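You operate a simulated robot arm through the tools that you are given. There is no shell and no other tool.

You are at the controls of a simulated two-armed robot. One attempt, no reset.

JOB
Run the white bench tap till it comes clear, then fill the clear measuring jug up between its lines.
Fine: slide the jug under the tap; shut the tap and leave the jug there.
Where things are to end (x, y in the base frame): measuring jug within 0.02 m of [0.59, 0.21].

The check looks at the end state, three seconds after you hand in, the way a careful person would. Anything else that was tipped, shoved, dropped, spilled or broken makes it a failure.

ROBOT AND FRAMES
Two 7-joint arms with fingered hands on one trunk that stands fixed in place. Base frame: the origin is at the foot of the trunk, x ahead of it, y to its left, z up. Lengths are in m, angles in degrees, forces in N, time in s.
The left shoulder is at [0.07, 0.14, 1.108], the right one opposite. With the tool pointing down near the work surface each hand reaches from about 0.46 to 0.84 m from the base axis, measured 20 degrees to its own side. Payload 3.9 kg a hand.
Tool frame (each hand has its own): the origin (TCP) lies between the finger pads and is the grasp point; the fingertips stand 0.029 m ahead of it; z points along the fingers, y is the line along which they close. Largest opening 0.1 m; the body of the gripper starts 0.034 m behind the TCP. The gripper is a hand of 5 fingers: y runs from the thumb to the fingers, the wrist lies at [-0.015, -0.105, -0.177] in the tool frame.
Orientation is that of the tool frame in the base frame, as a unit quaternion [x, y, z, w]. With the fingers straight down and the wrist toward the robot, the tool's x, y and z point along [0, 1, 0], [1, 0, 0] and [0, 0, -1] of the base frame.

CONTROLS
- The arms move only by the tool step_arm. It takes "left_deltas", "right_deltas" or both (then of equal length, played together; a hand with none holds still); each is a list of rows, each a list of 2 entries, a list of its own where there are three numbers: the shift along the base's x, y, z in m, then the turn, a rotation vector about the base's x, y, z in degrees. In form: [[[tx, ty, tz], [wx, wy, wz]], ...]. A call has 1 to 20 rows; each row shifts and turns the commanded pose from where the row before left it. Each row takes 0.2 s and may step no farther than 0.05 m and 8.6 degrees from the row before; otherwise, the whole call is refused. A pose out of reach is approached as far as the arm can. The call stops where the force on the tool passes 60 N (or 10 N more than at its start, if that is more) or the arm is blocked; 0.2 s more then pass. In this call time passes only in rows, and 0.2 s behind the last. It gives the time, the measured TCP pose, the force on the tool (base axes), the opening and the grip force at its end, in the units of the frame above (readings bear some noise), with the torque about the TCP (base axes, N m) and any sound that the robot's microphone picked up.
- Cameras (640 x 400 px; columns grow to the right, rows downward): "scene" is now at [0.1279, 0.0422, 1.4272]; the picture's right is [0.49, -0.87, 0.00], its down [-0.51, -0.29, -0.81] and it looks along [0.71, 0.40, -0.59] (base axes); focal length 261 px, centre (320, 200). "left" rides on the left gripper at [-0.066, -0.086, -0.121] in its tool frame; the picture's right is [-0.76, -0.31, 0.58], its down [0.59, -0.70, 0.40] and it looks along [0.28, 0.64, 0.71] (tool axes); focal length 247 px, centre (320, 200). "right" rides on the right gripper at [0.066, -0.086, -0.121] in its tool frame; the picture's right is [-0.76, 0.31, -0.58], its down [-0.59, -0.70, 0.40] and it looks along [-0.28, 0.64, 0.71] (tool axes); focal length 247 px, centre (320, 200). There is no depth. A picture from a camera that has moved, and an enlarged one, comes with that camera's place and axes in the base frame and with its lens.
- capture(camera): a new picture of that camera. It takes no simulated time.
- move_column(by): slides the trunk up (or, below 0, down) by that many m; the arms and the scene camera ride with it, the base frame stays. It gives what a move gives, with no picture.
- move_fingers(index, middle, ring, little, thumb_bend, thumb_turn, hand): sets how far each is bent, from 0 (flat) to 1 (curled in); at 0.3 the hand is open as for a grip, at 0.7 the pads meet at the TCP. One left out holds its place. A second passes; each finger stops where it meets its share of the squeeze, and holds until it gets a number again. It is the only way to open and close the hand. It gives what a move gives, with no picture; readings hold the bend of each and the force on index, middle, ring, little, thumb and palm. thumb_turn goes from beside the hand (0) to across from the fingers (1), as for a grip.
- pan_tilt(pan, tilt): turns the head with the scene camera to pan (to the left, within 86 degrees either way) and tilt (down, from -29 to 69), counted from straight ahead of the robot. It gives what a move gives.
- zoom(camera, box): a new picture of the part [left, top, right, bottom] of that camera's present view, enlarged. It takes no simulated time.
- close_job(): hands the job in; it is judged then, once.

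Places have to be worked out from the pictures, the camera data and where the tool is seen. Open the grippers and draw the arms clear of the work before you hand the job in, unless the task says otherwise.

The tools are called after "Call:" by a JSON object that holds its "method" and its "body". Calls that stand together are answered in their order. step_arm: Moves the arms, as the interface text tells. Its arguments: {"type":"object","properties":{"left_deltas":{"type":"array"},"right_deltas":{"type":"array"}},"required":[]} The other tools are called the same way: move_column (by) slides the trunk up or down; move_fingers (index, middle, ring, little, thumb_bend, thumb_turn, hand) moves the fingers one by one; pan_tilt (pan, tilt) turns the head that bears the scene camera; capture (camera) takes a picture; zoom (camera, box) takes an enlarged picture of a part of a camera's view; close_job () hands the job in.

At the start:

```text
time: 0.0
left_tool_pos: [0.3629, 0.3954, 1.2725]
left_orientation: [0.547, 0.837, 0.0, -0.001]
left_wrist_force: [-0.3, -0.7, 0.3]
left_torque: [0.0, 0.02, 0.01]
left_width: 0.1
left_gripper_force: 0.0
left_shape: jaw
left_bend: [0.3, 0.3, 0.3, 0.3, 0.3, 0.98]
left_finger forces: [0.0, 0.0, 0.0, 0.0, 0.0, 0.0]
right_tool_pos: [0.5674, -0.0008, 1.2284]
right_orientation: [0.546, 0.838, 0.0, 0.0]
right_wrist_force: [0.1, 0.3, -0.7]
right_torque: [-0.03, -0.02, 0.0]
right_width: 0.0998
right_gripper_force: 0.0
right_shape: jaw
right_bend: [0.3, 0.3, 0.3, 0.3, 0.3, 0.98]
right_finger forces: [0.0, 0.1, 0.0, 0.0, 0.0, 0.1]
trunk travel left (down, up): [-0.75, 0.09]
head pan, tilt: [29.2, 35.9]
```

scene: 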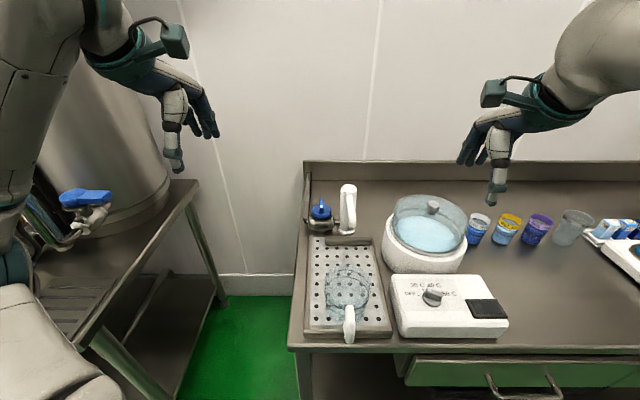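
right: 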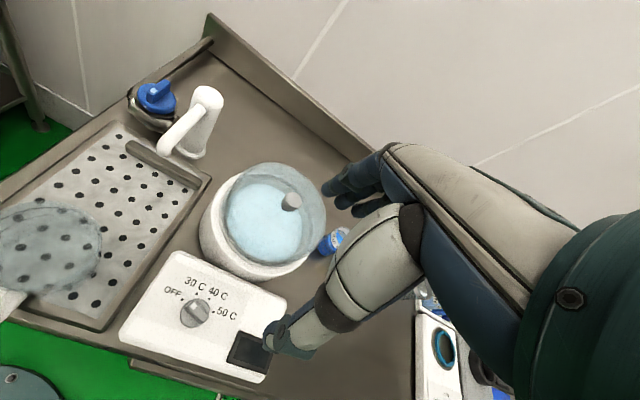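
left: 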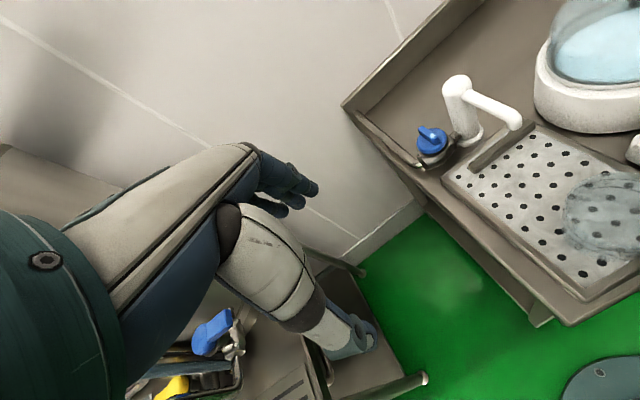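

I'll start by looking closely at the tap, jug and drip tray before moving anything.

Call:
{"method": "zoom", "body": {"camera": "scene", "box": [280, 160, 440, 260]}}

Call:
{"method": "zoom", "body": {"camera": "scene", "box": [280, 240, 440, 360]}}

Call:
{"method": "zoom", "body": {"camera": "left", "box": [380, 50, 640, 300]}}

Call:
{"method": "zoom", "body": {"camera": "right", "box": [0, 60, 240, 320]}}

```text
4.00 times, centred on (360, 210) of scene
camera zoom: at [0.1279, 0.0422, 1.4272], right [0.49, -0.87, 0.0], down [-0.51, -0.29, -0.81], along [0.71, 0.4, -0.59], focal length 1043 px, centre (160, 160)
```

zoom: 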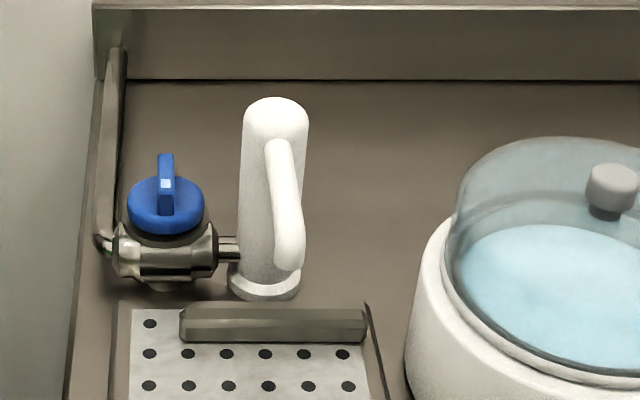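

```text
3.33 times, centred on (360, 300) of scene
camera zoom: at [0.1279, 0.0422, 1.4272], right [0.49, -0.87, 0.0], down [-0.51, -0.29, -0.81], along [0.71, 0.4, -0.59], focal length 870 px, centre (187, -133)
```

zoom: 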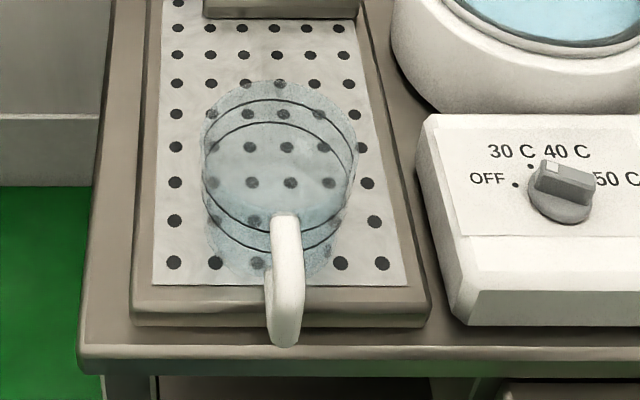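

```text
1.60 times, centred on (510, 175) of left
camera zoom: at [0.3107, 0.2991, 1.3936], right [0.02, -0.82, -0.58], down [-0.88, 0.26, -0.4], along [0.47, 0.52, -0.71], focal length 395 px, centre (16, 240)
```

zoom: 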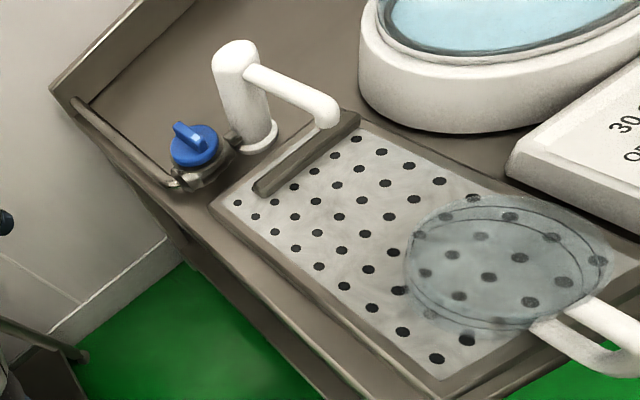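

```text
1.54 times, centred on (120, 190) of right
camera zoom: at [0.4609, 0.0242, 1.3489], right [0.59, -0.57, 0.58], down [-0.41, -0.82, -0.4], along [0.7, 0.0, -0.71], focal length 380 px, centre (628, 215)
```

zoom: 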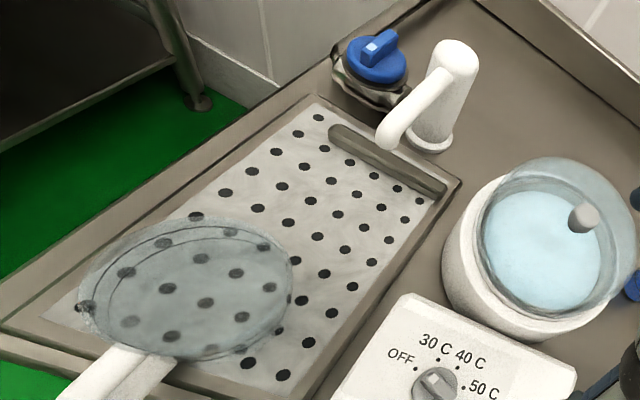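

The spout tip triangulates to about (0.61, 0.22, 0.98), and the tray to about z 0.88. I'll zoom in further on the valve knob and the jug.

Call:
{"method": "zoom", "body": {"camera": "scene", "box": [300, 185, 370, 240]}}

Call:
{"method": "zoom", "body": {"camera": "left", "box": [400, 60, 540, 190]}}

Call:
{"method": "zoom", "body": {"camera": "right", "box": [110, 60, 240, 170]}}

Call:
{"method": "zoom", "body": {"camera": "scene", "box": [310, 255, 400, 350]}}

Call:
{"method": "zoom", "body": {"camera": "left", "box": [540, 150, 640, 300]}}

Call:
{"method": "zoom", "body": {"camera": "right", "box": [0, 180, 140, 340]}}

```text
7.27 times, centred on (335, 212) of scene
camera zoom: at [0.1279, 0.0422, 1.4272], right [0.49, -0.87, 0.0], down [-0.51, -0.29, -0.81], along [0.71, 0.4, -0.59], focal length 1897 px, centre (211, 109)
```

zoom: 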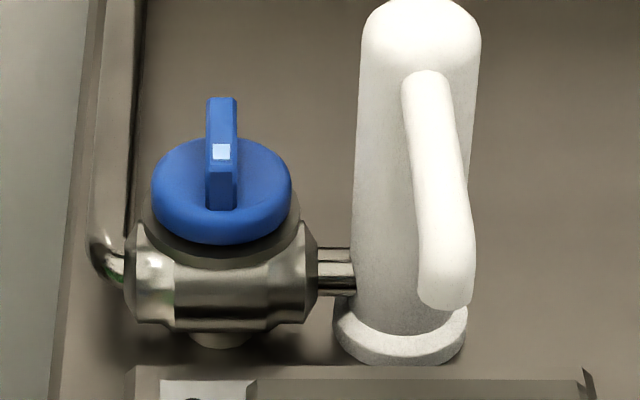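

```text
3.08 times, centred on (470, 125) of left
camera zoom: at [0.3107, 0.2991, 1.3936], right [0.02, -0.82, -0.58], down [-0.88, 0.26, -0.4], along [0.47, 0.52, -0.71], focal length 760 px, centre (-142, 431)
```

zoom: 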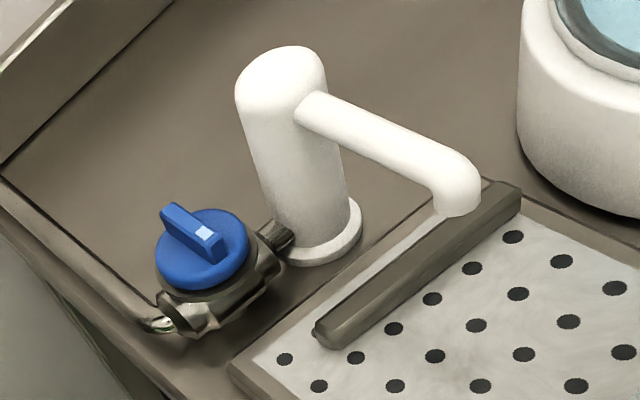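

```text
3.64 times, centred on (175, 115) of right
camera zoom: at [0.4609, 0.0242, 1.3489], right [0.59, -0.57, 0.58], down [-0.41, -0.82, -0.4], along [0.7, 0.0, -0.71], focal length 898 px, centre (847, 509)
```

zoom: 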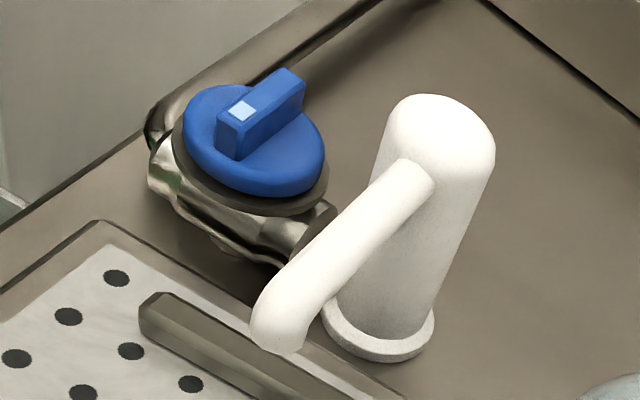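

```text
4.21 times, centred on (355, 302) of scene
camera zoom: at [0.1279, 0.0422, 1.4272], right [0.49, -0.87, 0.0], down [-0.51, -0.29, -0.81], along [0.71, 0.4, -0.59], focal length 1098 px, centre (173, -232)
```

zoom: 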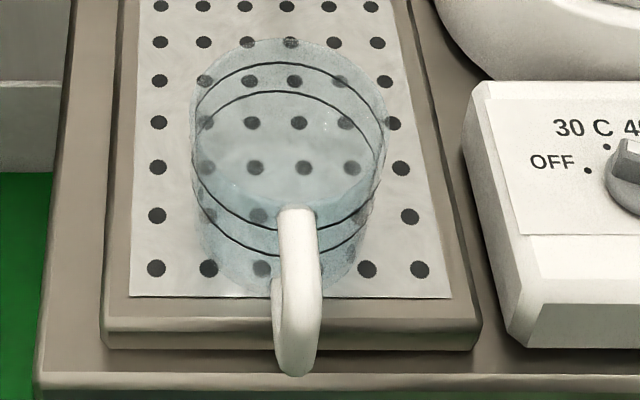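

```text
2.67 times, centred on (590, 225) of left
camera zoom: at [0.3107, 0.2991, 1.3936], right [0.02, -0.82, -0.58], down [-0.88, 0.26, -0.4], along [0.47, 0.52, -0.71], focal length 659 px, centre (-400, 133)
```

zoom: 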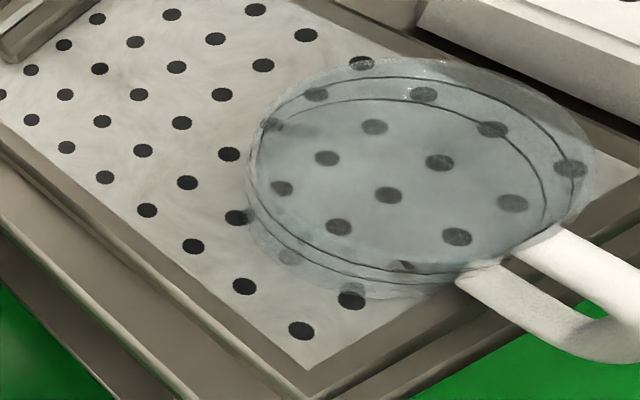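

```text
2.50 times, centred on (70, 260) of right
camera zoom: at [0.4609, 0.0242, 1.3489], right [0.59, -0.57, 0.58], down [-0.41, -0.82, -0.4], along [0.7, 0.0, -0.71], focal length 617 px, centre (945, 50)
```

zoom: 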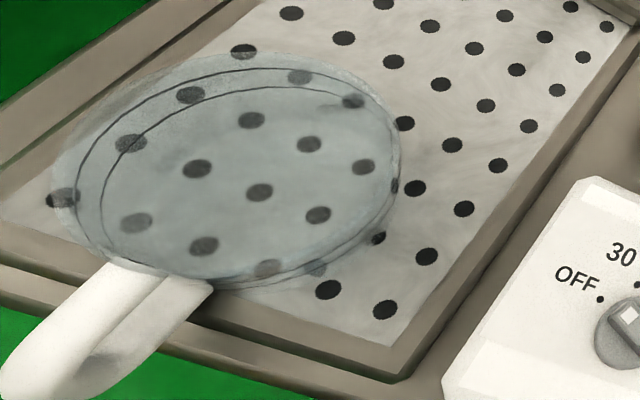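

The valve knob has a vertical axis and sits near (0.67, 0.34, 0.93), with its fin pointing away from me, across the pipe, so it is probably shut. The jug is near (0.44, 0.155) with its handle towards me. Next I'll check the geometry of both hands.

Call:
{"method": "zoom", "body": {"camera": "scene", "box": [440, 60, 600, 220]}}

Call:
{"method": "zoom", "body": {"camera": "scene", "box": [80, 10, 240, 180]}}

Call:
{"method": "capture", "body": {"camera": "left"}}

```text
2.50 times, centred on (520, 140) of scene
camera zoom: at [0.1279, 0.0422, 1.4272], right [0.49, -0.87, 0.0], down [-0.51, -0.29, -0.81], along [0.71, 0.4, -0.59], focal length 652 px, centre (-180, 350)
```

zoom: 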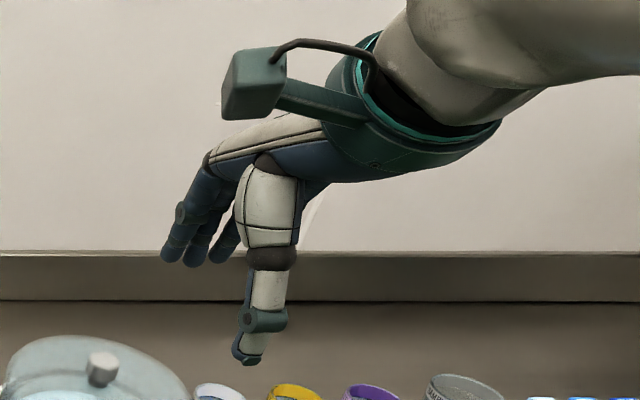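

```text
2.35 times, centred on (160, 95) of scene
camera zoom: at [0.1279, 0.0422, 1.4272], right [0.49, -0.87, 0.0], down [-0.51, -0.29, -0.81], along [0.71, 0.4, -0.59], focal length 614 px, centre (696, 447)
```

zoom: 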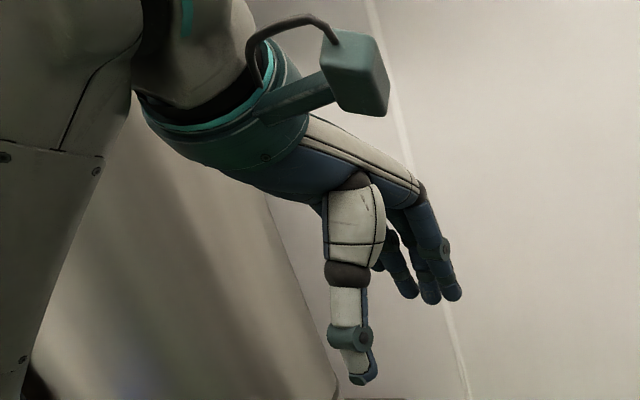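

```text
taken
camera left: at [0.3107, 0.2991, 1.3936], right [0.02, -0.82, -0.58], down [-0.88, 0.26, -0.4], along [0.47, 0.52, -0.71], focal length 247 px, centre (320, 200)
```

left: 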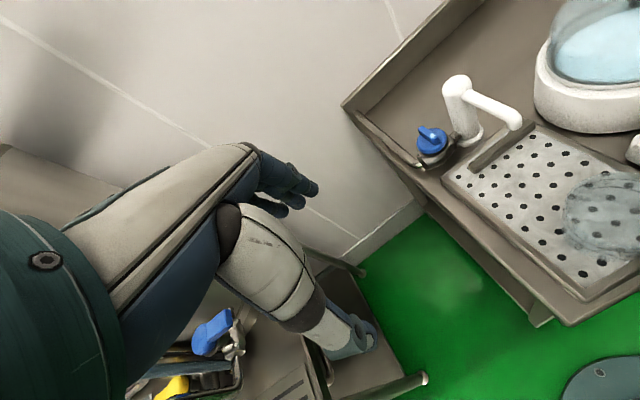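

Index and thumb meet at the TCP on each hand, and the other fingers sit to the outer side. The fin's centre is at about (0.671, 0.340), its top at z 0.968, and it runs along 29°. I'll bring the left hand above the knob and turn it so the pinch closes across the fin.

Call:
{"method": "step_arm", "body": {"left_deltas": [[[0.0257, -0.0046, 0], [0, 0, -7.05]], [[0.0257, -0.0046, 0], [0, 0, -7.05]], [[0.0257, -0.0046, 0], [0, 0, -7.05]], [[0.0257, -0.0046, 0], [0, 0, -7.05]], [[0.0257, -0.0046, -0.01], [0, 0, -7.05]], [[0.0257, -0.0046, -0.01], [0, 0, -7.05]], [[0.0257, -0.0046, -0.01], [0, 0, -7.05]], [[0.0257, -0.0046, -0.01], [0, 0, -7.05]], [[0.0257, -0.0046, -0.01], [0, 0, -7.05]], [[0.0257, -0.0046, -0.01], [0, 0, -7.05]], [[0.0257, -0.0046, -0.01], [0, 0, -7.05]], [[0.0257, -0.0046, -0.01], [0, 0, -7.05]]]}}

```text
time: 2.6
left_tool_pos: [0.6496, 0.3309, 1.1618]
left_orientation: [0.968, 0.25, 0.0, 0.0]
left_wrist_force: [-0.4, 0.5, -1.4]
left_torque: [0.01, -0.05, -0.03]
left_width: 0.1001
left_gripper_force: 0.1
left_shape: jaw
left_bend: [0.3, 0.3, 0.3, 0.3, 0.3, 0.98]
left_finger forces: [0.0, 0.0, 0.0, 0.1, 0.0, 0.1]
left hand out of reach, approached as far as the arm can: row 11, 12
right_tool_pos: [0.567, 0.0014, 1.2265]
right_orientation: [0.546, 0.838, 0.0, 0.0]
right_wrist_force: [0.1, 0.2, -0.8]
right_torque: [0.03, 0.04, 0.02]
right_width: 0.0999
right_gripper_force: 0.1
right_shape: jaw
right_bend: [0.3, 0.3, 0.3, 0.3, 0.3, 0.98]
right_finger forces: [0.0, 0.1, 0.0, 0.0, 0.0, 0.1]
trunk travel left (down, up): [-0.75, 0.09]
head pan, tilt: [29.2, 35.9]
```

The hand turned as planned but stopped slightly short of the target because of reach. It should reach better lower down, so I'll look at the current state first.

Call:
{"method": "capture", "body": {"camera": "left"}}

Call:
{"method": "capture", "body": {"camera": "scene"}}

Call:
{"method": "capture", "body": {"camera": "right"}}

```text
taken
camera left: at [0.55, 0.3724, 1.2815], right [-0.81, -0.1, -0.58], down [0.18, 0.9, -0.4], along [0.56, -0.42, -0.71], focal length 247 px, centre (320, 200)
```

left: 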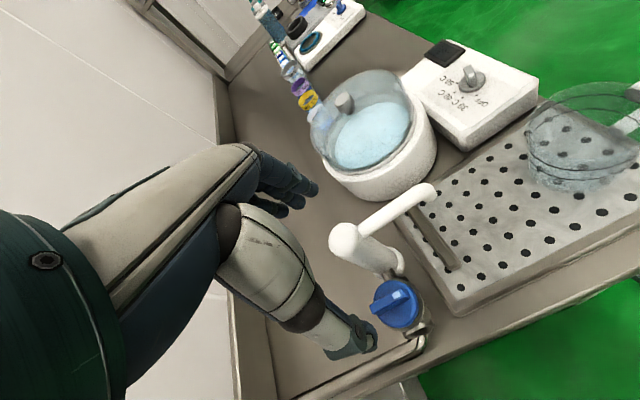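

```text
taken
camera scene: at [0.1284, 0.0429, 1.4271], right [0.49, -0.87, 0.0], down [-0.51, -0.29, -0.81], along [0.71, 0.4, -0.59], focal length 261 px, centre (320, 200)
```

scene: 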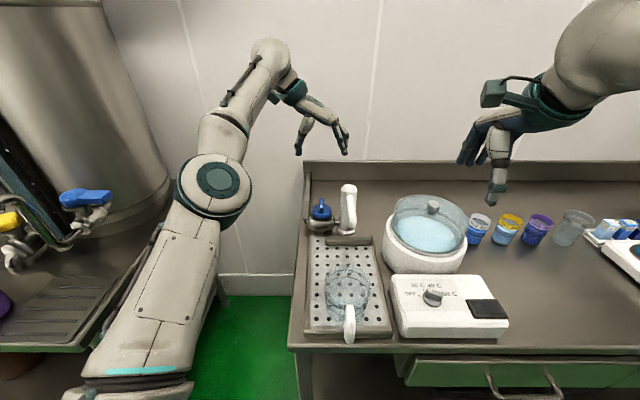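

```text
taken
camera right: at [0.4613, 0.0251, 1.3487], right [0.59, -0.57, 0.58], down [-0.41, -0.82, -0.4], along [0.7, 0.0, -0.71], focal length 247 px, centre (320, 200)
```

right: 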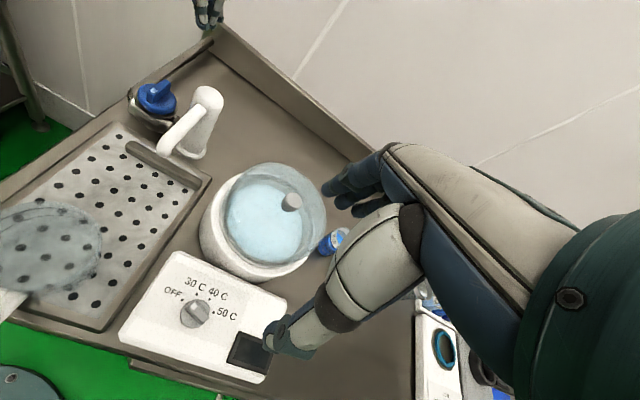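

The view is clear. I'll preshape the left hand with index, middle and thumb half closed and ring and little curled up, then descend part way and see which commanded pose the arm follows.

Call:
{"method": "move_fingers", "body": {"hand": "left", "index": 0.5, "middle": 0.5, "ring": 1.0, "little": 1.0, "thumb_bend": 0.5}}

Call:
{"method": "step_arm", "body": {"left_deltas": [[[0, 0, -0.03], [0, 0, 0]], [[0, 0, -0.03], [0, 0, 0]], [[0, 0, -0.03], [0, 0, 0]]]}}

Call:
{"method": "capture", "body": {"camera": "left"}}

Call:
{"method": "zoom", "body": {"camera": "scene", "box": [260, 100, 420, 240]}}

```text
time: 3.6
left_tool_pos: [0.6493, 0.331, 1.1603]
left_orientation: [0.968, 0.251, -0.001, 0.001]
left_wrist_force: [-0.6, 0.9, 0.1]
left_torque: [-0.01, 0.0, 0.03]
left_width: 0.0504
left_gripper_force: 0.0
left_shape: fingers
left_bend: [0.5, 0.5, 1.0, 1.0, 0.5, 0.98]
left_finger forces: [0.0, 0.0, 0.1, 0.1, 0.0, 0.0]
right_tool_pos: [0.5659, 0.0005, 1.2274]
right_orientation: [0.546, 0.837, 0.0, 0.0]
right_wrist_force: [0.6, 0.2, -0.3]
right_torque: [0.03, 0.0, 0.01]
right_width: 0.0998
right_gripper_force: 0.0
right_shape: jaw
right_bend: [0.3, 0.3, 0.3, 0.3, 0.3, 0.98]
right_finger forces: [0.1, 0.1, 0.0, 0.0, 0.0, 0.0]
trunk travel left (down, up): [-0.75, 0.09]
head pan, tilt: [29.2, 35.9]
```

```text
time: 4.4
left_tool_pos: [0.6496, 0.3313, 1.0693]
left_orientation: [0.968, 0.251, 0.0, 0.0]
left_wrist_force: [0.6, -0.6, 0.0]
left_torque: [-0.03, -0.02, -0.02]
left_width: 0.0501
left_gripper_force: 0.0
left_shape: fingers
left_bend: [0.5, 0.5, 1.0, 1.0, 0.5, 0.98]
left_finger forces: [0.0, 0.0, 0.1, 0.0, 0.0, 0.0]
right_tool_pos: [0.5663, 0.0003, 1.2279]
right_orientation: [0.547, 0.837, -0.001, 0.0]
right_wrist_force: [-1.2, 0.2, 0.8]
right_torque: [0.01, 0.01, 0.0]
right_width: 0.0999
right_gripper_force: 0.0
right_shape: jaw
right_bend: [0.3, 0.3, 0.3, 0.3, 0.3, 0.98]
right_finger forces: [0.0, 0.1, 0.1, 0.1, 0.0, 0.0]
trunk travel left (down, up): [-0.75, 0.09]
head pan, tilt: [29.2, 35.9]
```

```text
taken
camera left: at [0.5498, 0.3732, 1.19], right [-0.81, -0.1, -0.58], down [0.17, 0.9, -0.4], along [0.56, -0.42, -0.71], focal length 247 px, centre (320, 200)
```

left: 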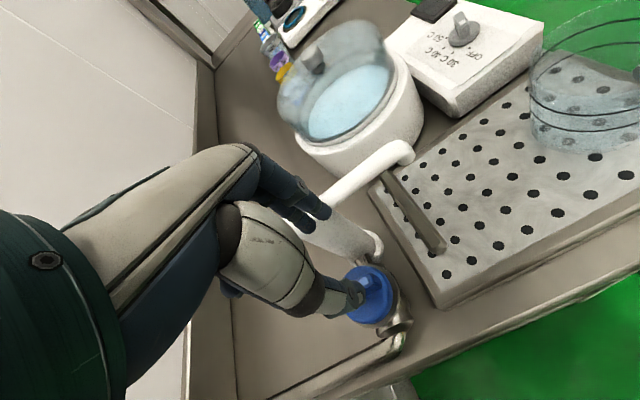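

```text
2.86 times, centred on (340, 170) of scene
camera zoom: at [0.1281, 0.0426, 1.4272], right [0.49, -0.87, 0.0], down [-0.51, -0.29, -0.81], along [0.71, 0.4, -0.59], focal length 745 px, centre (263, 286)
```

zoom: 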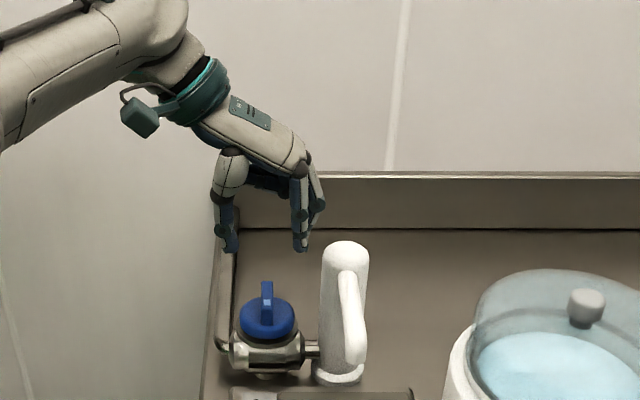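

The hand lines up with the fin sideways but is about 0.02 m short along the bench. The knuckles will pass close to the tap body, so I'll tilt the top of the hand 12° left while moving above the knob.

Call:
{"method": "step_arm", "body": {"left_deltas": [[[0.0105, 0.0045, -0.015], [-5.24, -2.92, 0]], [[0.0105, 0.0045, -0.015], [-5.24, -2.92, 0]]]}}

Call:
{"method": "capture", "body": {"camera": "left"}}

Call:
{"method": "zoom", "body": {"camera": "scene", "box": [280, 130, 380, 240]}}

Call:
{"method": "zoom", "body": {"camera": "right", "box": [100, 0, 260, 160]}}

```text
time: 5.0
left_tool_pos: [0.6732, 0.3381, 1.0394]
left_orientation: [0.962, 0.251, 0.027, 0.102]
left_wrist_force: [0.3, 0.5, 0.4]
left_torque: [-0.02, 0.03, 0.04]
left_width: 0.0505
left_gripper_force: 0.1
left_shape: fingers
left_bend: [0.5, 0.5, 1.0, 1.0, 0.5, 0.98]
left_finger forces: [0.1, 0.1, 0.0, 0.0, 0.0, 0.1]
right_tool_pos: [0.567, -0.0001, 1.2272]
right_orientation: [0.547, 0.837, 0.0, 0.0]
right_wrist_force: [0.0, 0.1, 0.2]
right_torque: [-0.02, 0.03, -0.01]
right_width: 0.0999
right_gripper_force: 0.0
right_shape: jaw
right_bend: [0.3, 0.3, 0.3, 0.3, 0.3, 0.98]
right_finger forces: [0.0, 0.0, 0.1, 0.0, 0.0, 0.0]
trunk travel left (down, up): [-0.75, 0.09]
head pan, tilt: [29.2, 35.9]
```

```text
taken
camera left: at [0.5615, 0.3997, 1.1401], right [-0.75, -0.21, -0.63], down [0.22, 0.81, -0.54], along [0.63, -0.54, -0.56], focal length 247 px, centre (320, 200)
```

left: 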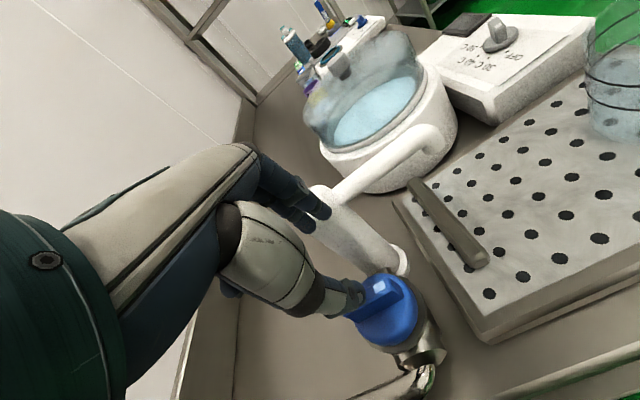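

```text
3.64 times, centred on (330, 185) of scene
camera zoom: at [0.1289, 0.0429, 1.4271], right [0.49, -0.87, 0.0], down [-0.51, -0.29, -0.81], along [0.71, 0.4, -0.59], focal length 949 px, centre (284, 254)
```

zoom: 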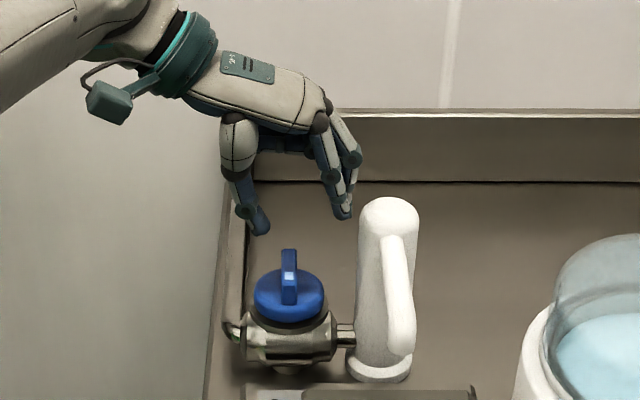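

```text
2.50 times, centred on (180, 80) of right
camera zoom: at [0.4618, 0.0249, 1.3485], right [0.59, -0.57, 0.58], down [-0.41, -0.82, -0.4], along [0.7, 0.0, -0.71], focal length 617 px, centre (670, 500)
```

zoom: 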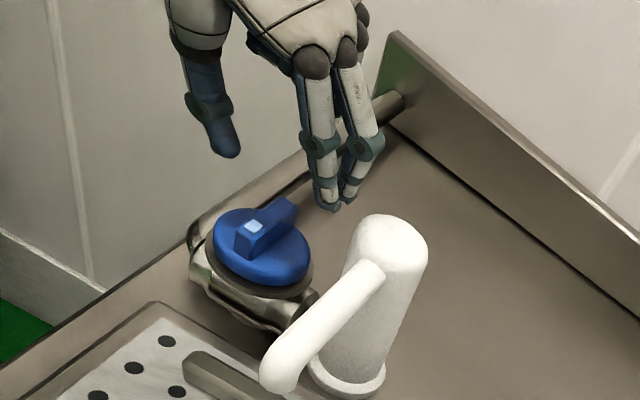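

The fingertips straddle the fin, with the hand's centre about 5 mm too far right. I'll correct that and descend to z≈0.988, just above the disk.

Call:
{"method": "step_arm", "body": {"left_deltas": [[[-0.0025, 0.004, -0.017], [0, 0, 0]], [[0, 0, -0.017], [0, 0, 0]], [[0, 0, -0.017], [0, 0, 0]]]}}

Call:
{"method": "capture", "body": {"camera": "left"}}

Call:
{"method": "zoom", "body": {"camera": "scene", "box": [290, 150, 370, 240]}}

Call:
{"method": "zoom", "body": {"camera": "right", "box": [110, 20, 240, 160]}}

```text
time: 5.8
left_tool_pos: [0.6682, 0.3402, 0.9892]
left_orientation: [0.963, 0.25, 0.026, 0.102]
left_wrist_force: [-0.5, 0.0, -0.4]
left_torque: [0.0, 0.04, -0.01]
left_width: 0.0505
left_gripper_force: 0.1
left_shape: fingers
left_bend: [0.5, 0.5, 1.0, 1.0, 0.5, 0.98]
left_finger forces: [0.1, 0.0, 0.0, 0.0, 0.0, 0.1]
right_tool_pos: [0.5657, -0.0003, 1.228]
right_orientation: [0.547, 0.837, 0.001, 0.0]
right_wrist_force: [-0.1, 0.4, 1.0]
right_torque: [0.01, 0.01, 0.0]
right_width: 0.0997
right_gripper_force: 0.0
right_shape: jaw
right_bend: [0.3, 0.3, 0.3, 0.3, 0.3, 0.98]
right_finger forces: [0.0, 0.0, 0.0, 0.0, 0.1, 0.1]
trunk travel left (down, up): [-0.75, 0.09]
head pan, tilt: [29.2, 35.9]
```

```text
taken
camera left: at [0.558, 0.4028, 1.0888], right [-0.75, -0.21, -0.63], down [0.22, 0.81, -0.54], along [0.63, -0.54, -0.56], focal length 247 px, centre (320, 200)
```

left: 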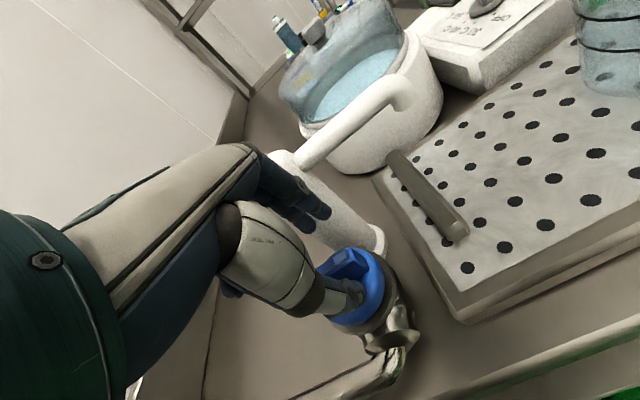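

```text
4.44 times, centred on (330, 195) of scene
camera zoom: at [0.1279, 0.0421, 1.4272], right [0.49, -0.87, 0.0], down [-0.51, -0.29, -0.81], along [0.71, 0.4, -0.59], focal length 1159 px, centre (276, 222)
```

zoom: 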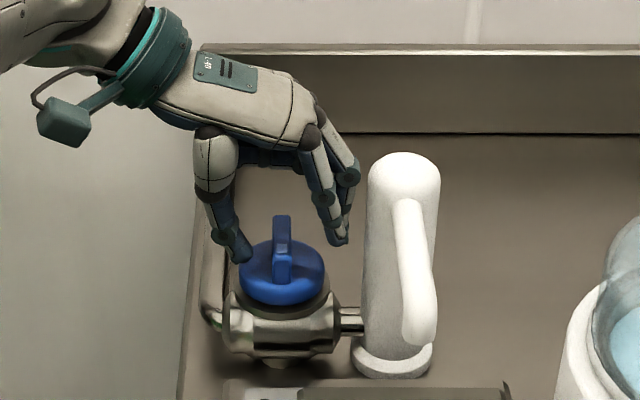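

```text
2.86 times, centred on (175, 90) of right
camera zoom: at [0.4609, 0.0242, 1.3489], right [0.59, -0.57, 0.58], down [-0.41, -0.82, -0.4], along [0.7, 0.0, -0.71], focal length 706 px, centre (734, 514)
```

zoom: 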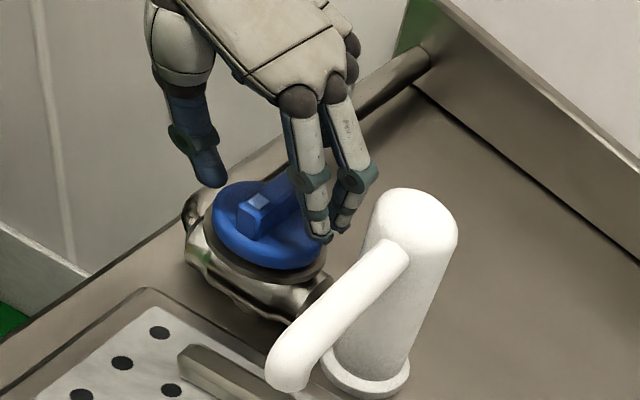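

Thumb and index straddle the fin. The tilt leaves the index a little high, so I'll lower 6 mm and shift slightly towards me so the index and middle sit on either side of the axis, then close gently.

Call:
{"method": "step_arm", "body": {"left_deltas": [[[-0.0044, -0.0024, -0.006], [0, 0, 0]]]}}

Call:
{"method": "move_fingers", "body": {"hand": "left", "index": 0.66, "middle": 0.6, "thumb_bend": 0.66}}

Call:
{"method": "zoom", "body": {"camera": "scene", "box": [290, 150, 370, 240]}}

Call:
{"method": "zoom", "body": {"camera": "right", "box": [110, 20, 240, 160]}}

Call:
{"method": "zoom", "body": {"camera": "left", "box": [220, 160, 440, 380]}}

```text
time: 6.2
left_tool_pos: [0.6645, 0.3384, 0.9818]
left_orientation: [0.962, 0.25, 0.026, 0.102]
left_wrist_force: [-0.2, -0.3, 0.3]
left_torque: [0.03, -0.02, -0.02]
left_width: 0.0504
left_gripper_force: 0.1
left_shape: fingers
left_bend: [0.5, 0.5, 1.0, 1.0, 0.5, 0.98]
left_finger forces: [0.0, 0.1, 0.0, 0.0, 0.1, 0.0]
right_tool_pos: [0.5652, -0.0015, 1.2278]
right_orientation: [0.547, 0.837, 0.0, 0.0]
right_wrist_force: [0.3, 0.5, 0.6]
right_torque: [-0.04, -0.04, -0.03]
right_width: 0.0998
right_gripper_force: 0.0
right_shape: jaw
right_bend: [0.3, 0.3, 0.3, 0.3, 0.3, 0.98]
right_finger forces: [0.0, 0.0, 0.1, 0.0, 0.0, 0.0]
trunk travel left (down, up): [-0.75, 0.09]
head pan, tilt: [29.2, 35.9]
```

```text
time: 7.2
left_tool_pos: [0.6646, 0.3391, 0.9807]
left_orientation: [0.963, 0.25, 0.027, 0.101]
left_wrist_force: [-1.1, 2.0, -0.9]
left_torque: [0.07, 0.04, 0.0]
left_width: 0.0153
left_gripper_force: 1.1
left_shape: fingers
left_bend: [0.66, 0.6, 1.0, 1.0, 0.64, 0.98]
left_finger forces: [0.0, 0.0, 0.0, 0.1, 2.4, 0.0]
right_tool_pos: [0.5664, 0.0002, 1.2276]
right_orientation: [0.547, 0.837, 0.0, 0.0]
right_wrist_force: [0.3, 0.5, 0.0]
right_torque: [0.03, -0.01, 0.01]
right_width: 0.0998
right_gripper_force: 0.0
right_shape: jaw
right_bend: [0.3, 0.3, 0.3, 0.3, 0.3, 0.98]
right_finger forces: [0.0, 0.1, 0.1, 0.0, 0.1, 0.0]
trunk travel left (down, up): [-0.75, 0.09]
head pan, tilt: [29.2, 35.9]
```

```text
4.44 times, centred on (330, 195) of scene
camera zoom: at [0.1278, 0.0427, 1.4272], right [0.49, -0.87, 0.0], down [-0.51, -0.29, -0.81], along [0.71, 0.4, -0.59], focal length 1159 px, centre (276, 222)
```

zoom: 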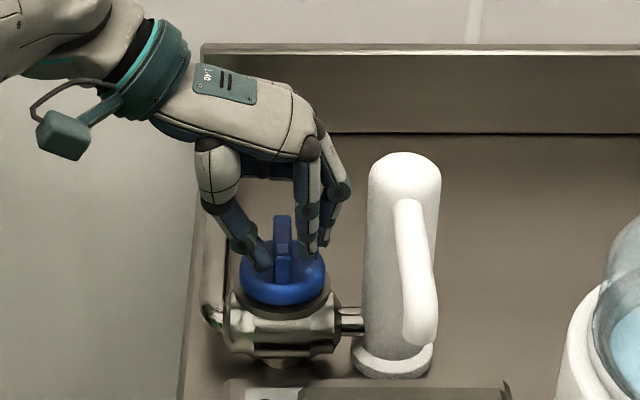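

```text
2.86 times, centred on (175, 90) of right
camera zoom: at [0.4608, 0.0247, 1.3489], right [0.59, -0.57, 0.58], down [-0.41, -0.82, -0.4], along [0.7, 0.0, -0.71], focal length 706 px, centre (734, 514)
```

zoom: 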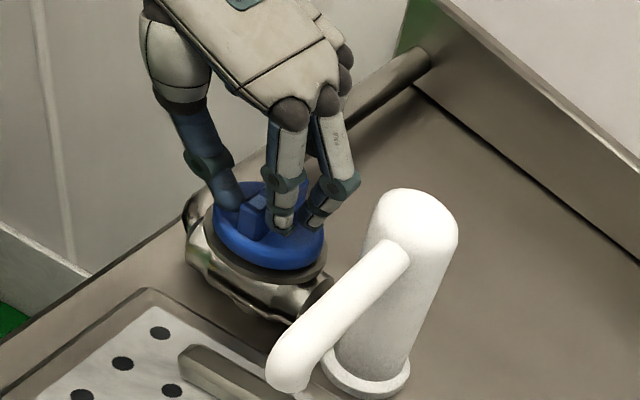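

```text
1.82 times, centred on (330, 270) of left
camera zoom: at [0.5537, 0.4012, 1.083], right [-0.75, -0.21, -0.63], down [0.22, 0.81, -0.54], along [0.63, -0.54, -0.56], focal length 449 px, centre (302, 73)
```

zoom: 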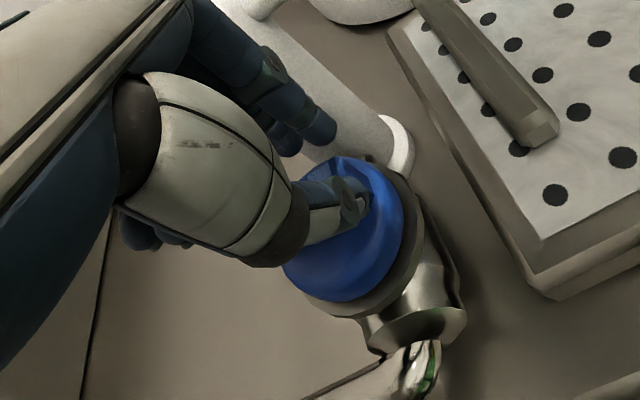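

The thumb touches the fin's left side at 2.4 N, but the index isn't in contact yet. I'll close index and middle onto the other side.

Call:
{"method": "move_fingers", "body": {"hand": "left", "index": 0.78, "middle": 0.72, "thumb_bend": 0.7}}

Call:
{"method": "zoom", "body": {"camera": "scene", "box": [290, 150, 370, 240]}}

Call:
{"method": "zoom", "body": {"camera": "right", "box": [110, 20, 240, 160]}}

```text
time: 8.2
left_tool_pos: [0.6638, 0.3399, 0.982]
left_orientation: [0.963, 0.25, 0.027, 0.101]
left_wrist_force: [0.0, 2.8, 0.2]
left_torque: [0.07, 0.0, 0.0]
left_width: 0.0007
left_gripper_force: 3.0
left_shape: fingers
left_bend: [0.78, 0.71, 1.0, 1.0, 0.66, 0.97]
left_finger forces: [0.1, 1.4, 0.0, 0.1, 4.3, 0.0]
right_tool_pos: [0.5667, 0.001, 1.2277]
right_orientation: [0.547, 0.837, 0.0, 0.0]
right_wrist_force: [-0.2, -0.1, -0.1]
right_torque: [0.04, 0.01, -0.03]
right_width: 0.1
right_gripper_force: 0.1
right_shape: jaw
right_bend: [0.3, 0.3, 0.3, 0.3, 0.3, 0.98]
right_finger forces: [0.0, 0.0, 0.0, 0.1, 0.0, 0.0]
trunk travel left (down, up): [-0.75, 0.09]
head pan, tilt: [29.2, 35.9]
```

```text
4.44 times, centred on (330, 195) of scene
camera zoom: at [0.1278, 0.0427, 1.4272], right [0.49, -0.87, 0.0], down [-0.51, -0.29, -0.81], along [0.71, 0.4, -0.59], focal length 1159 px, centre (276, 222)
```

zoom: 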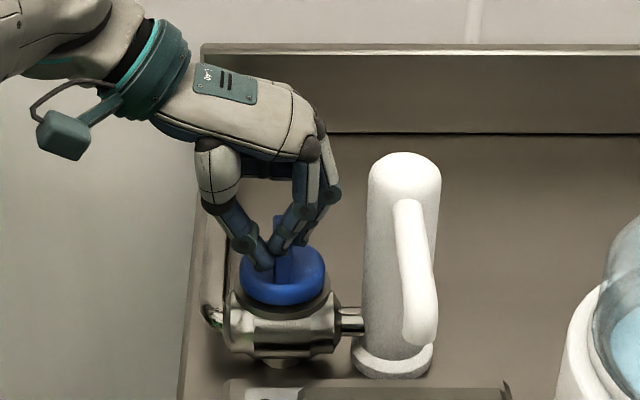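

```text
2.86 times, centred on (175, 90) of right
camera zoom: at [0.4608, 0.0247, 1.3489], right [0.59, -0.57, 0.58], down [-0.41, -0.82, -0.4], along [0.7, 0.0, -0.71], focal length 706 px, centre (734, 514)
```

zoom: 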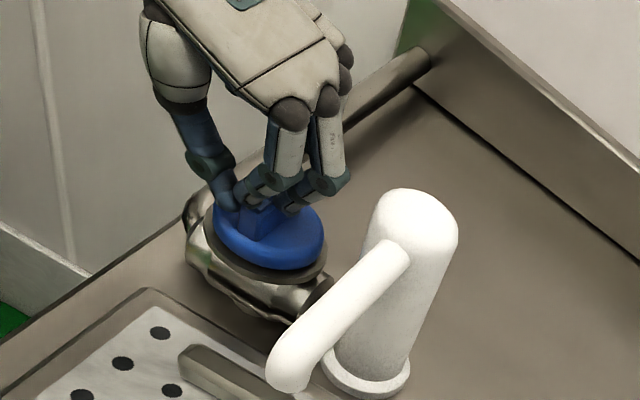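

The index slid over the top of the fin because the tilt holds it high. I'll open up, remove the tilt so thumb and index tips are level, lower slightly, and grip again.

Call:
{"method": "move_fingers", "body": {"hand": "left", "index": 0.55, "middle": 0.55, "thumb_bend": 0.58}}

Call:
{"method": "step_arm", "body": {"left_deltas": [[[0.0018, -0.0032, 0.004], [5.24, 2.92, 0]], [[0.0018, -0.0032, 0.0], [5.24, 2.92, 0]], [[0, 0, -0.005], [0, 0, 0]]]}}

Call:
{"method": "zoom", "body": {"camera": "scene", "box": [290, 150, 370, 240]}}

Call:
{"method": "zoom", "body": {"camera": "right", "box": [110, 20, 240, 160]}}

```text
time: 9.2
left_tool_pos: [0.6645, 0.3397, 0.9826]
left_orientation: [0.963, 0.25, 0.027, 0.102]
left_wrist_force: [-0.1, -0.1, 0.4]
left_torque: [0.0, -0.03, -0.02]
left_width: 0.0345
left_gripper_force: 0.1
left_shape: fingers
left_bend: [0.55, 0.55, 1.0, 1.0, 0.57, 0.97]
left_finger forces: [0.1, 0.1, 0.0, 0.1, 0.0, 0.1]
right_tool_pos: [0.566, -0.0006, 1.228]
right_orientation: [0.547, 0.837, -0.001, -0.001]
right_wrist_force: [0.2, -0.9, 0.0]
right_torque: [0.0, 0.01, 0.02]
right_width: 0.0997
right_gripper_force: 0.0
right_shape: jaw
right_bend: [0.3, 0.3, 0.3, 0.3, 0.3, 0.98]
right_finger forces: [0.1, 0.0, 0.1, 0.1, 0.0, 0.0]
trunk travel left (down, up): [-0.75, 0.09]
head pan, tilt: [29.2, 35.9]
```

```text
time: 10.0
left_tool_pos: [0.6677, 0.3333, 0.9814]
left_orientation: [0.968, 0.251, -0.001, 0.0]
left_wrist_force: [-2.1, 3.0, 1.0]
left_torque: [-0.08, -0.09, 0.01]
left_width: 0.035
left_gripper_force: 1.4
left_shape: fingers
left_bend: [0.55, 0.56, 1.0, 1.0, 0.57, 0.97]
left_finger forces: [0.1, 3.3, 0.0, 0.1, 0.1, 0.0]
right_tool_pos: [0.5654, 0.0009, 1.2285]
right_orientation: [0.546, 0.838, 0.0, 0.0]
right_wrist_force: [1.1, 0.1, 0.4]
right_torque: [-0.01, 0.02, 0.01]
right_width: 0.0998
right_gripper_force: 0.0
right_shape: jaw
right_bend: [0.3, 0.3, 0.3, 0.3, 0.3, 0.98]
right_finger forces: [0.0, 0.0, 0.0, 0.0, 0.1, 0.0]
trunk travel left (down, up): [-0.75, 0.09]
head pan, tilt: [29.2, 35.9]
```

```text
4.44 times, centred on (330, 195) of scene
camera zoom: at [0.1277, 0.043, 1.4272], right [0.49, -0.87, 0.0], down [-0.51, -0.29, -0.81], along [0.71, 0.4, -0.59], focal length 1159 px, centre (276, 222)
```

zoom: 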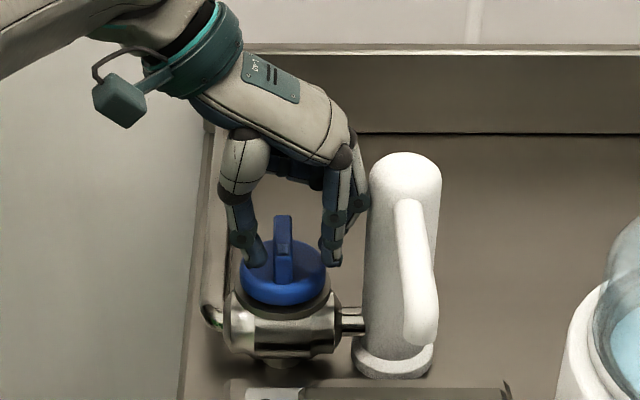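

```text
2.86 times, centred on (175, 90) of right
camera zoom: at [0.4607, 0.025, 1.3489], right [0.59, -0.57, 0.58], down [-0.41, -0.82, -0.4], along [0.7, 0.0, -0.71], focal length 706 px, centre (734, 514)
```

zoom: 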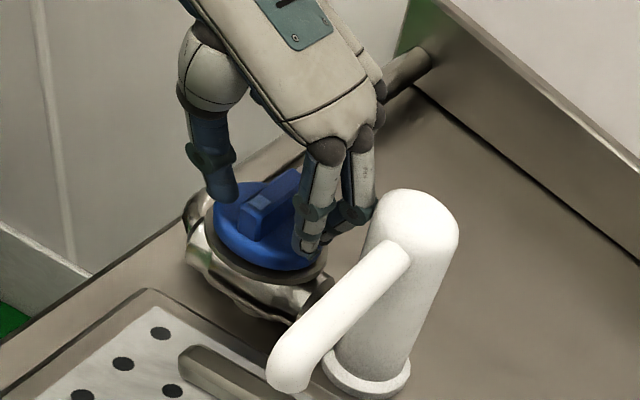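

The middle finger is just touching the tap body at 3 N. I'll back off 6 mm left and then close the three fingers on the fin.

Call:
{"method": "step_arm", "body": {"left_deltas": [[[-0.0029, 0.0052, 0.001], [0, 0, 0]]]}}

Call:
{"method": "move_fingers", "body": {"hand": "left", "index": 0.68, "middle": 0.66, "thumb_bend": 0.66}}

Call:
{"method": "zoom", "body": {"camera": "scene", "box": [290, 150, 370, 240]}}

Call:
{"method": "zoom", "body": {"camera": "right", "box": [110, 20, 240, 160]}}

```text
time: 10.4
left_tool_pos: [0.6655, 0.3386, 0.9821]
left_orientation: [0.968, 0.252, 0.0, 0.0]
left_wrist_force: [0.1, 0.9, -0.2]
left_torque: [0.0, -0.02, 0.01]
left_width: 0.0349
left_gripper_force: 0.0
left_shape: fingers
left_bend: [0.55, 0.55, 1.0, 1.0, 0.57, 0.97]
left_finger forces: [0.0, 0.0, 0.0, 0.1, 0.0, 0.1]
right_tool_pos: [0.5648, 0.0005, 1.2274]
right_orientation: [0.547, 0.837, -0.001, 0.0]
right_wrist_force: [0.3, 0.4, -0.6]
right_torque: [-0.04, -0.01, 0.01]
right_width: 0.1001
right_gripper_force: 0.0
right_shape: jaw
right_bend: [0.3, 0.3, 0.3, 0.3, 0.3, 0.98]
right_finger forces: [0.0, 0.1, 0.0, 0.0, 0.1, 0.1]
trunk travel left (down, up): [-0.75, 0.09]
head pan, tilt: [29.2, 35.9]
```

```text
time: 11.4
left_tool_pos: [0.6646, 0.3384, 0.9828]
left_orientation: [0.968, 0.251, 0.0, 0.0]
left_wrist_force: [-0.1, 1.1, -0.4]
left_torque: [-0.07, -0.02, 0.01]
left_width: 0.0109
left_gripper_force: 1.5
left_shape: fingers
left_bend: [0.67, 0.66, 1.0, 1.0, 0.66, 0.97]
left_finger forces: [1.0, 0.2, 0.0, 0.0, 0.5, 0.1]
right_tool_pos: [0.5662, -0.0008, 1.2278]
right_orientation: [0.547, 0.837, 0.0, 0.0]
right_wrist_force: [-0.3, 0.5, -1.1]
right_torque: [0.02, 0.01, -0.01]
right_width: 0.0997
right_gripper_force: 0.0
right_shape: jaw
right_bend: [0.3, 0.3, 0.3, 0.3, 0.3, 0.98]
right_finger forces: [0.0, 0.0, 0.0, 0.0, 0.1, 0.0]
trunk travel left (down, up): [-0.75, 0.09]
head pan, tilt: [29.2, 35.9]
```

```text
4.44 times, centred on (330, 195) of scene
camera zoom: at [0.128, 0.042, 1.4272], right [0.49, -0.87, 0.0], down [-0.51, -0.29, -0.81], along [0.71, 0.4, -0.59], focal length 1159 px, centre (276, 222)
```

zoom: 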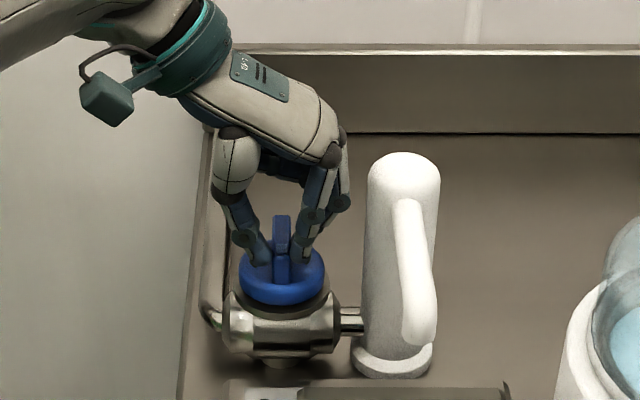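

```text
2.86 times, centred on (175, 90) of right
camera zoom: at [0.461, 0.0241, 1.3488], right [0.59, -0.57, 0.58], down [-0.41, -0.82, -0.4], along [0.7, 0.0, -0.71], focal length 706 px, centre (734, 514)
```

zoom: 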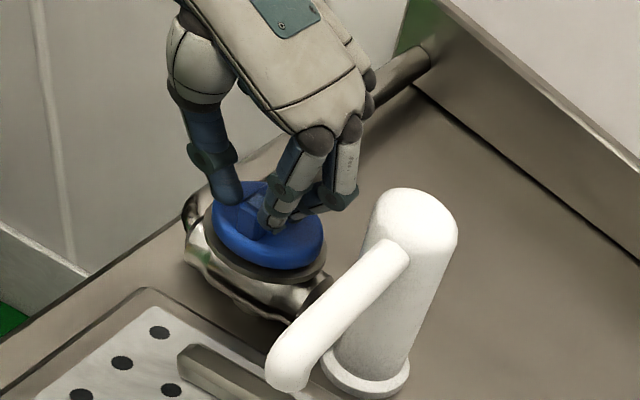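

The fin is now pinched between thumb and index/middle. I'll firm up the squeeze.

Call:
{"method": "move_fingers", "body": {"hand": "left", "index": 0.8, "middle": 0.8, "thumb_bend": 0.8}}

Call:
{"method": "zoom", "body": {"camera": "scene", "box": [290, 150, 370, 240]}}

```text
time: 12.4
left_tool_pos: [0.6663, 0.3372, 0.982]
left_orientation: [0.968, 0.251, -0.001, 0.0]
left_wrist_force: [3.2, -2.5, -1.5]
left_torque: [-0.14, -0.07, -0.08]
left_width: 0.0025
left_gripper_force: 17.5
left_shape: fingers
left_bend: [0.78, 0.66, 1.0, 1.0, 0.65, 0.97]
left_finger forces: [15.1, 7.6, 0.0, 0.1, 12.8, 0.0]
right_tool_pos: [0.5659, 0.0004, 1.228]
right_orientation: [0.547, 0.837, 0.0, 0.0]
right_wrist_force: [0.7, 0.4, 0.1]
right_torque: [0.01, -0.01, 0.03]
right_width: 0.0998
right_gripper_force: 0.1
right_shape: jaw
right_bend: [0.3, 0.3, 0.3, 0.3, 0.3, 0.98]
right_finger forces: [0.0, 0.0, 0.0, 0.0, 0.0, 0.0]
trunk travel left (down, up): [-0.75, 0.09]
head pan, tilt: [29.2, 35.9]
```

```text
4.44 times, centred on (330, 195) of scene
camera zoom: at [0.1287, 0.0415, 1.4271], right [0.49, -0.87, 0.0], down [-0.51, -0.29, -0.81], along [0.71, 0.4, -0.59], focal length 1159 px, centre (276, 222)
```

zoom: 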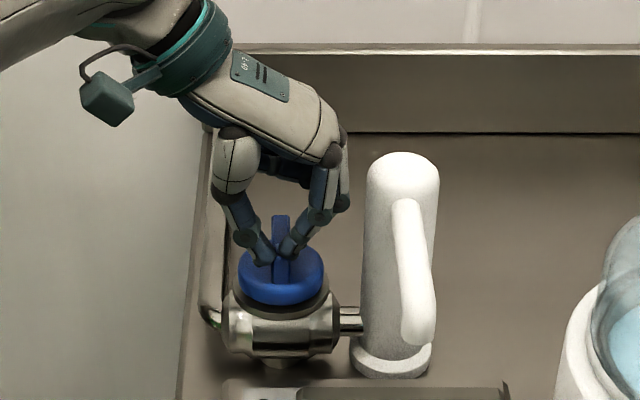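

Call:
{"method": "zoom", "body": {"camera": "right", "box": [140, 60, 200, 110]}}

Call:
{"method": "zoom", "body": {"camera": "scene", "box": [305, 180, 345, 225]}}

Call:
{"method": "zoom", "body": {"camera": "left", "box": [220, 160, 440, 380]}}

```text
8.00 times, centred on (170, 85) of right
camera zoom: at [0.4617, 0.0235, 1.3486], right [0.59, -0.57, 0.58], down [-0.41, -0.82, -0.4], along [0.7, 0.0, -0.71], focal length 1976 px, centre (1520, 1120)
```

zoom: 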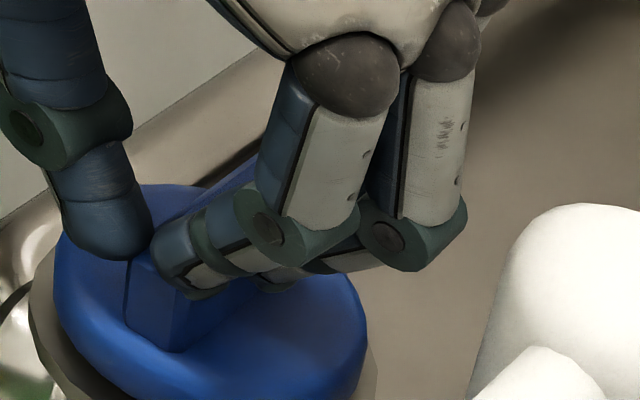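

```text
8.89 times, centred on (325, 202) of scene
camera zoom: at [0.1287, 0.0415, 1.4271], right [0.49, -0.87, 0.0], down [-0.51, -0.29, -0.81], along [0.71, 0.4, -0.59], focal length 2319 px, centre (276, 178)
```

zoom: 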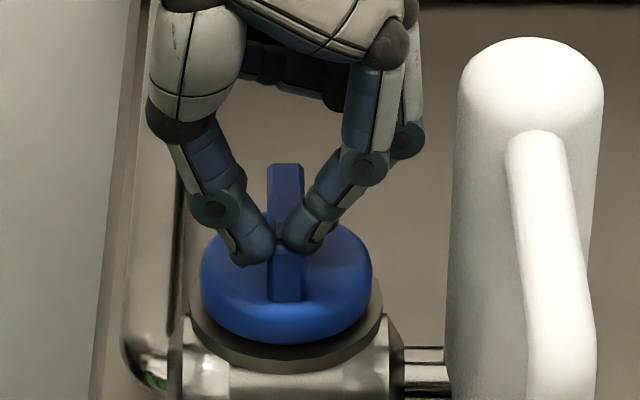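

```text
1.82 times, centred on (330, 270) of left
camera zoom: at [0.5666, 0.3797, 1.1033], right [-0.81, -0.1, -0.58], down [0.17, 0.9, -0.4], along [0.56, -0.42, -0.71], focal length 449 px, centre (302, 73)
```

zoom: 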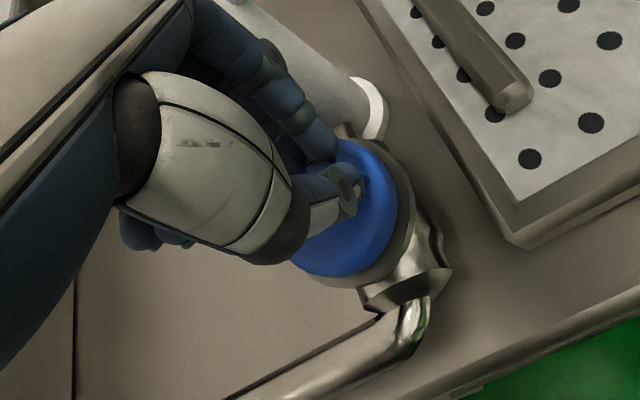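

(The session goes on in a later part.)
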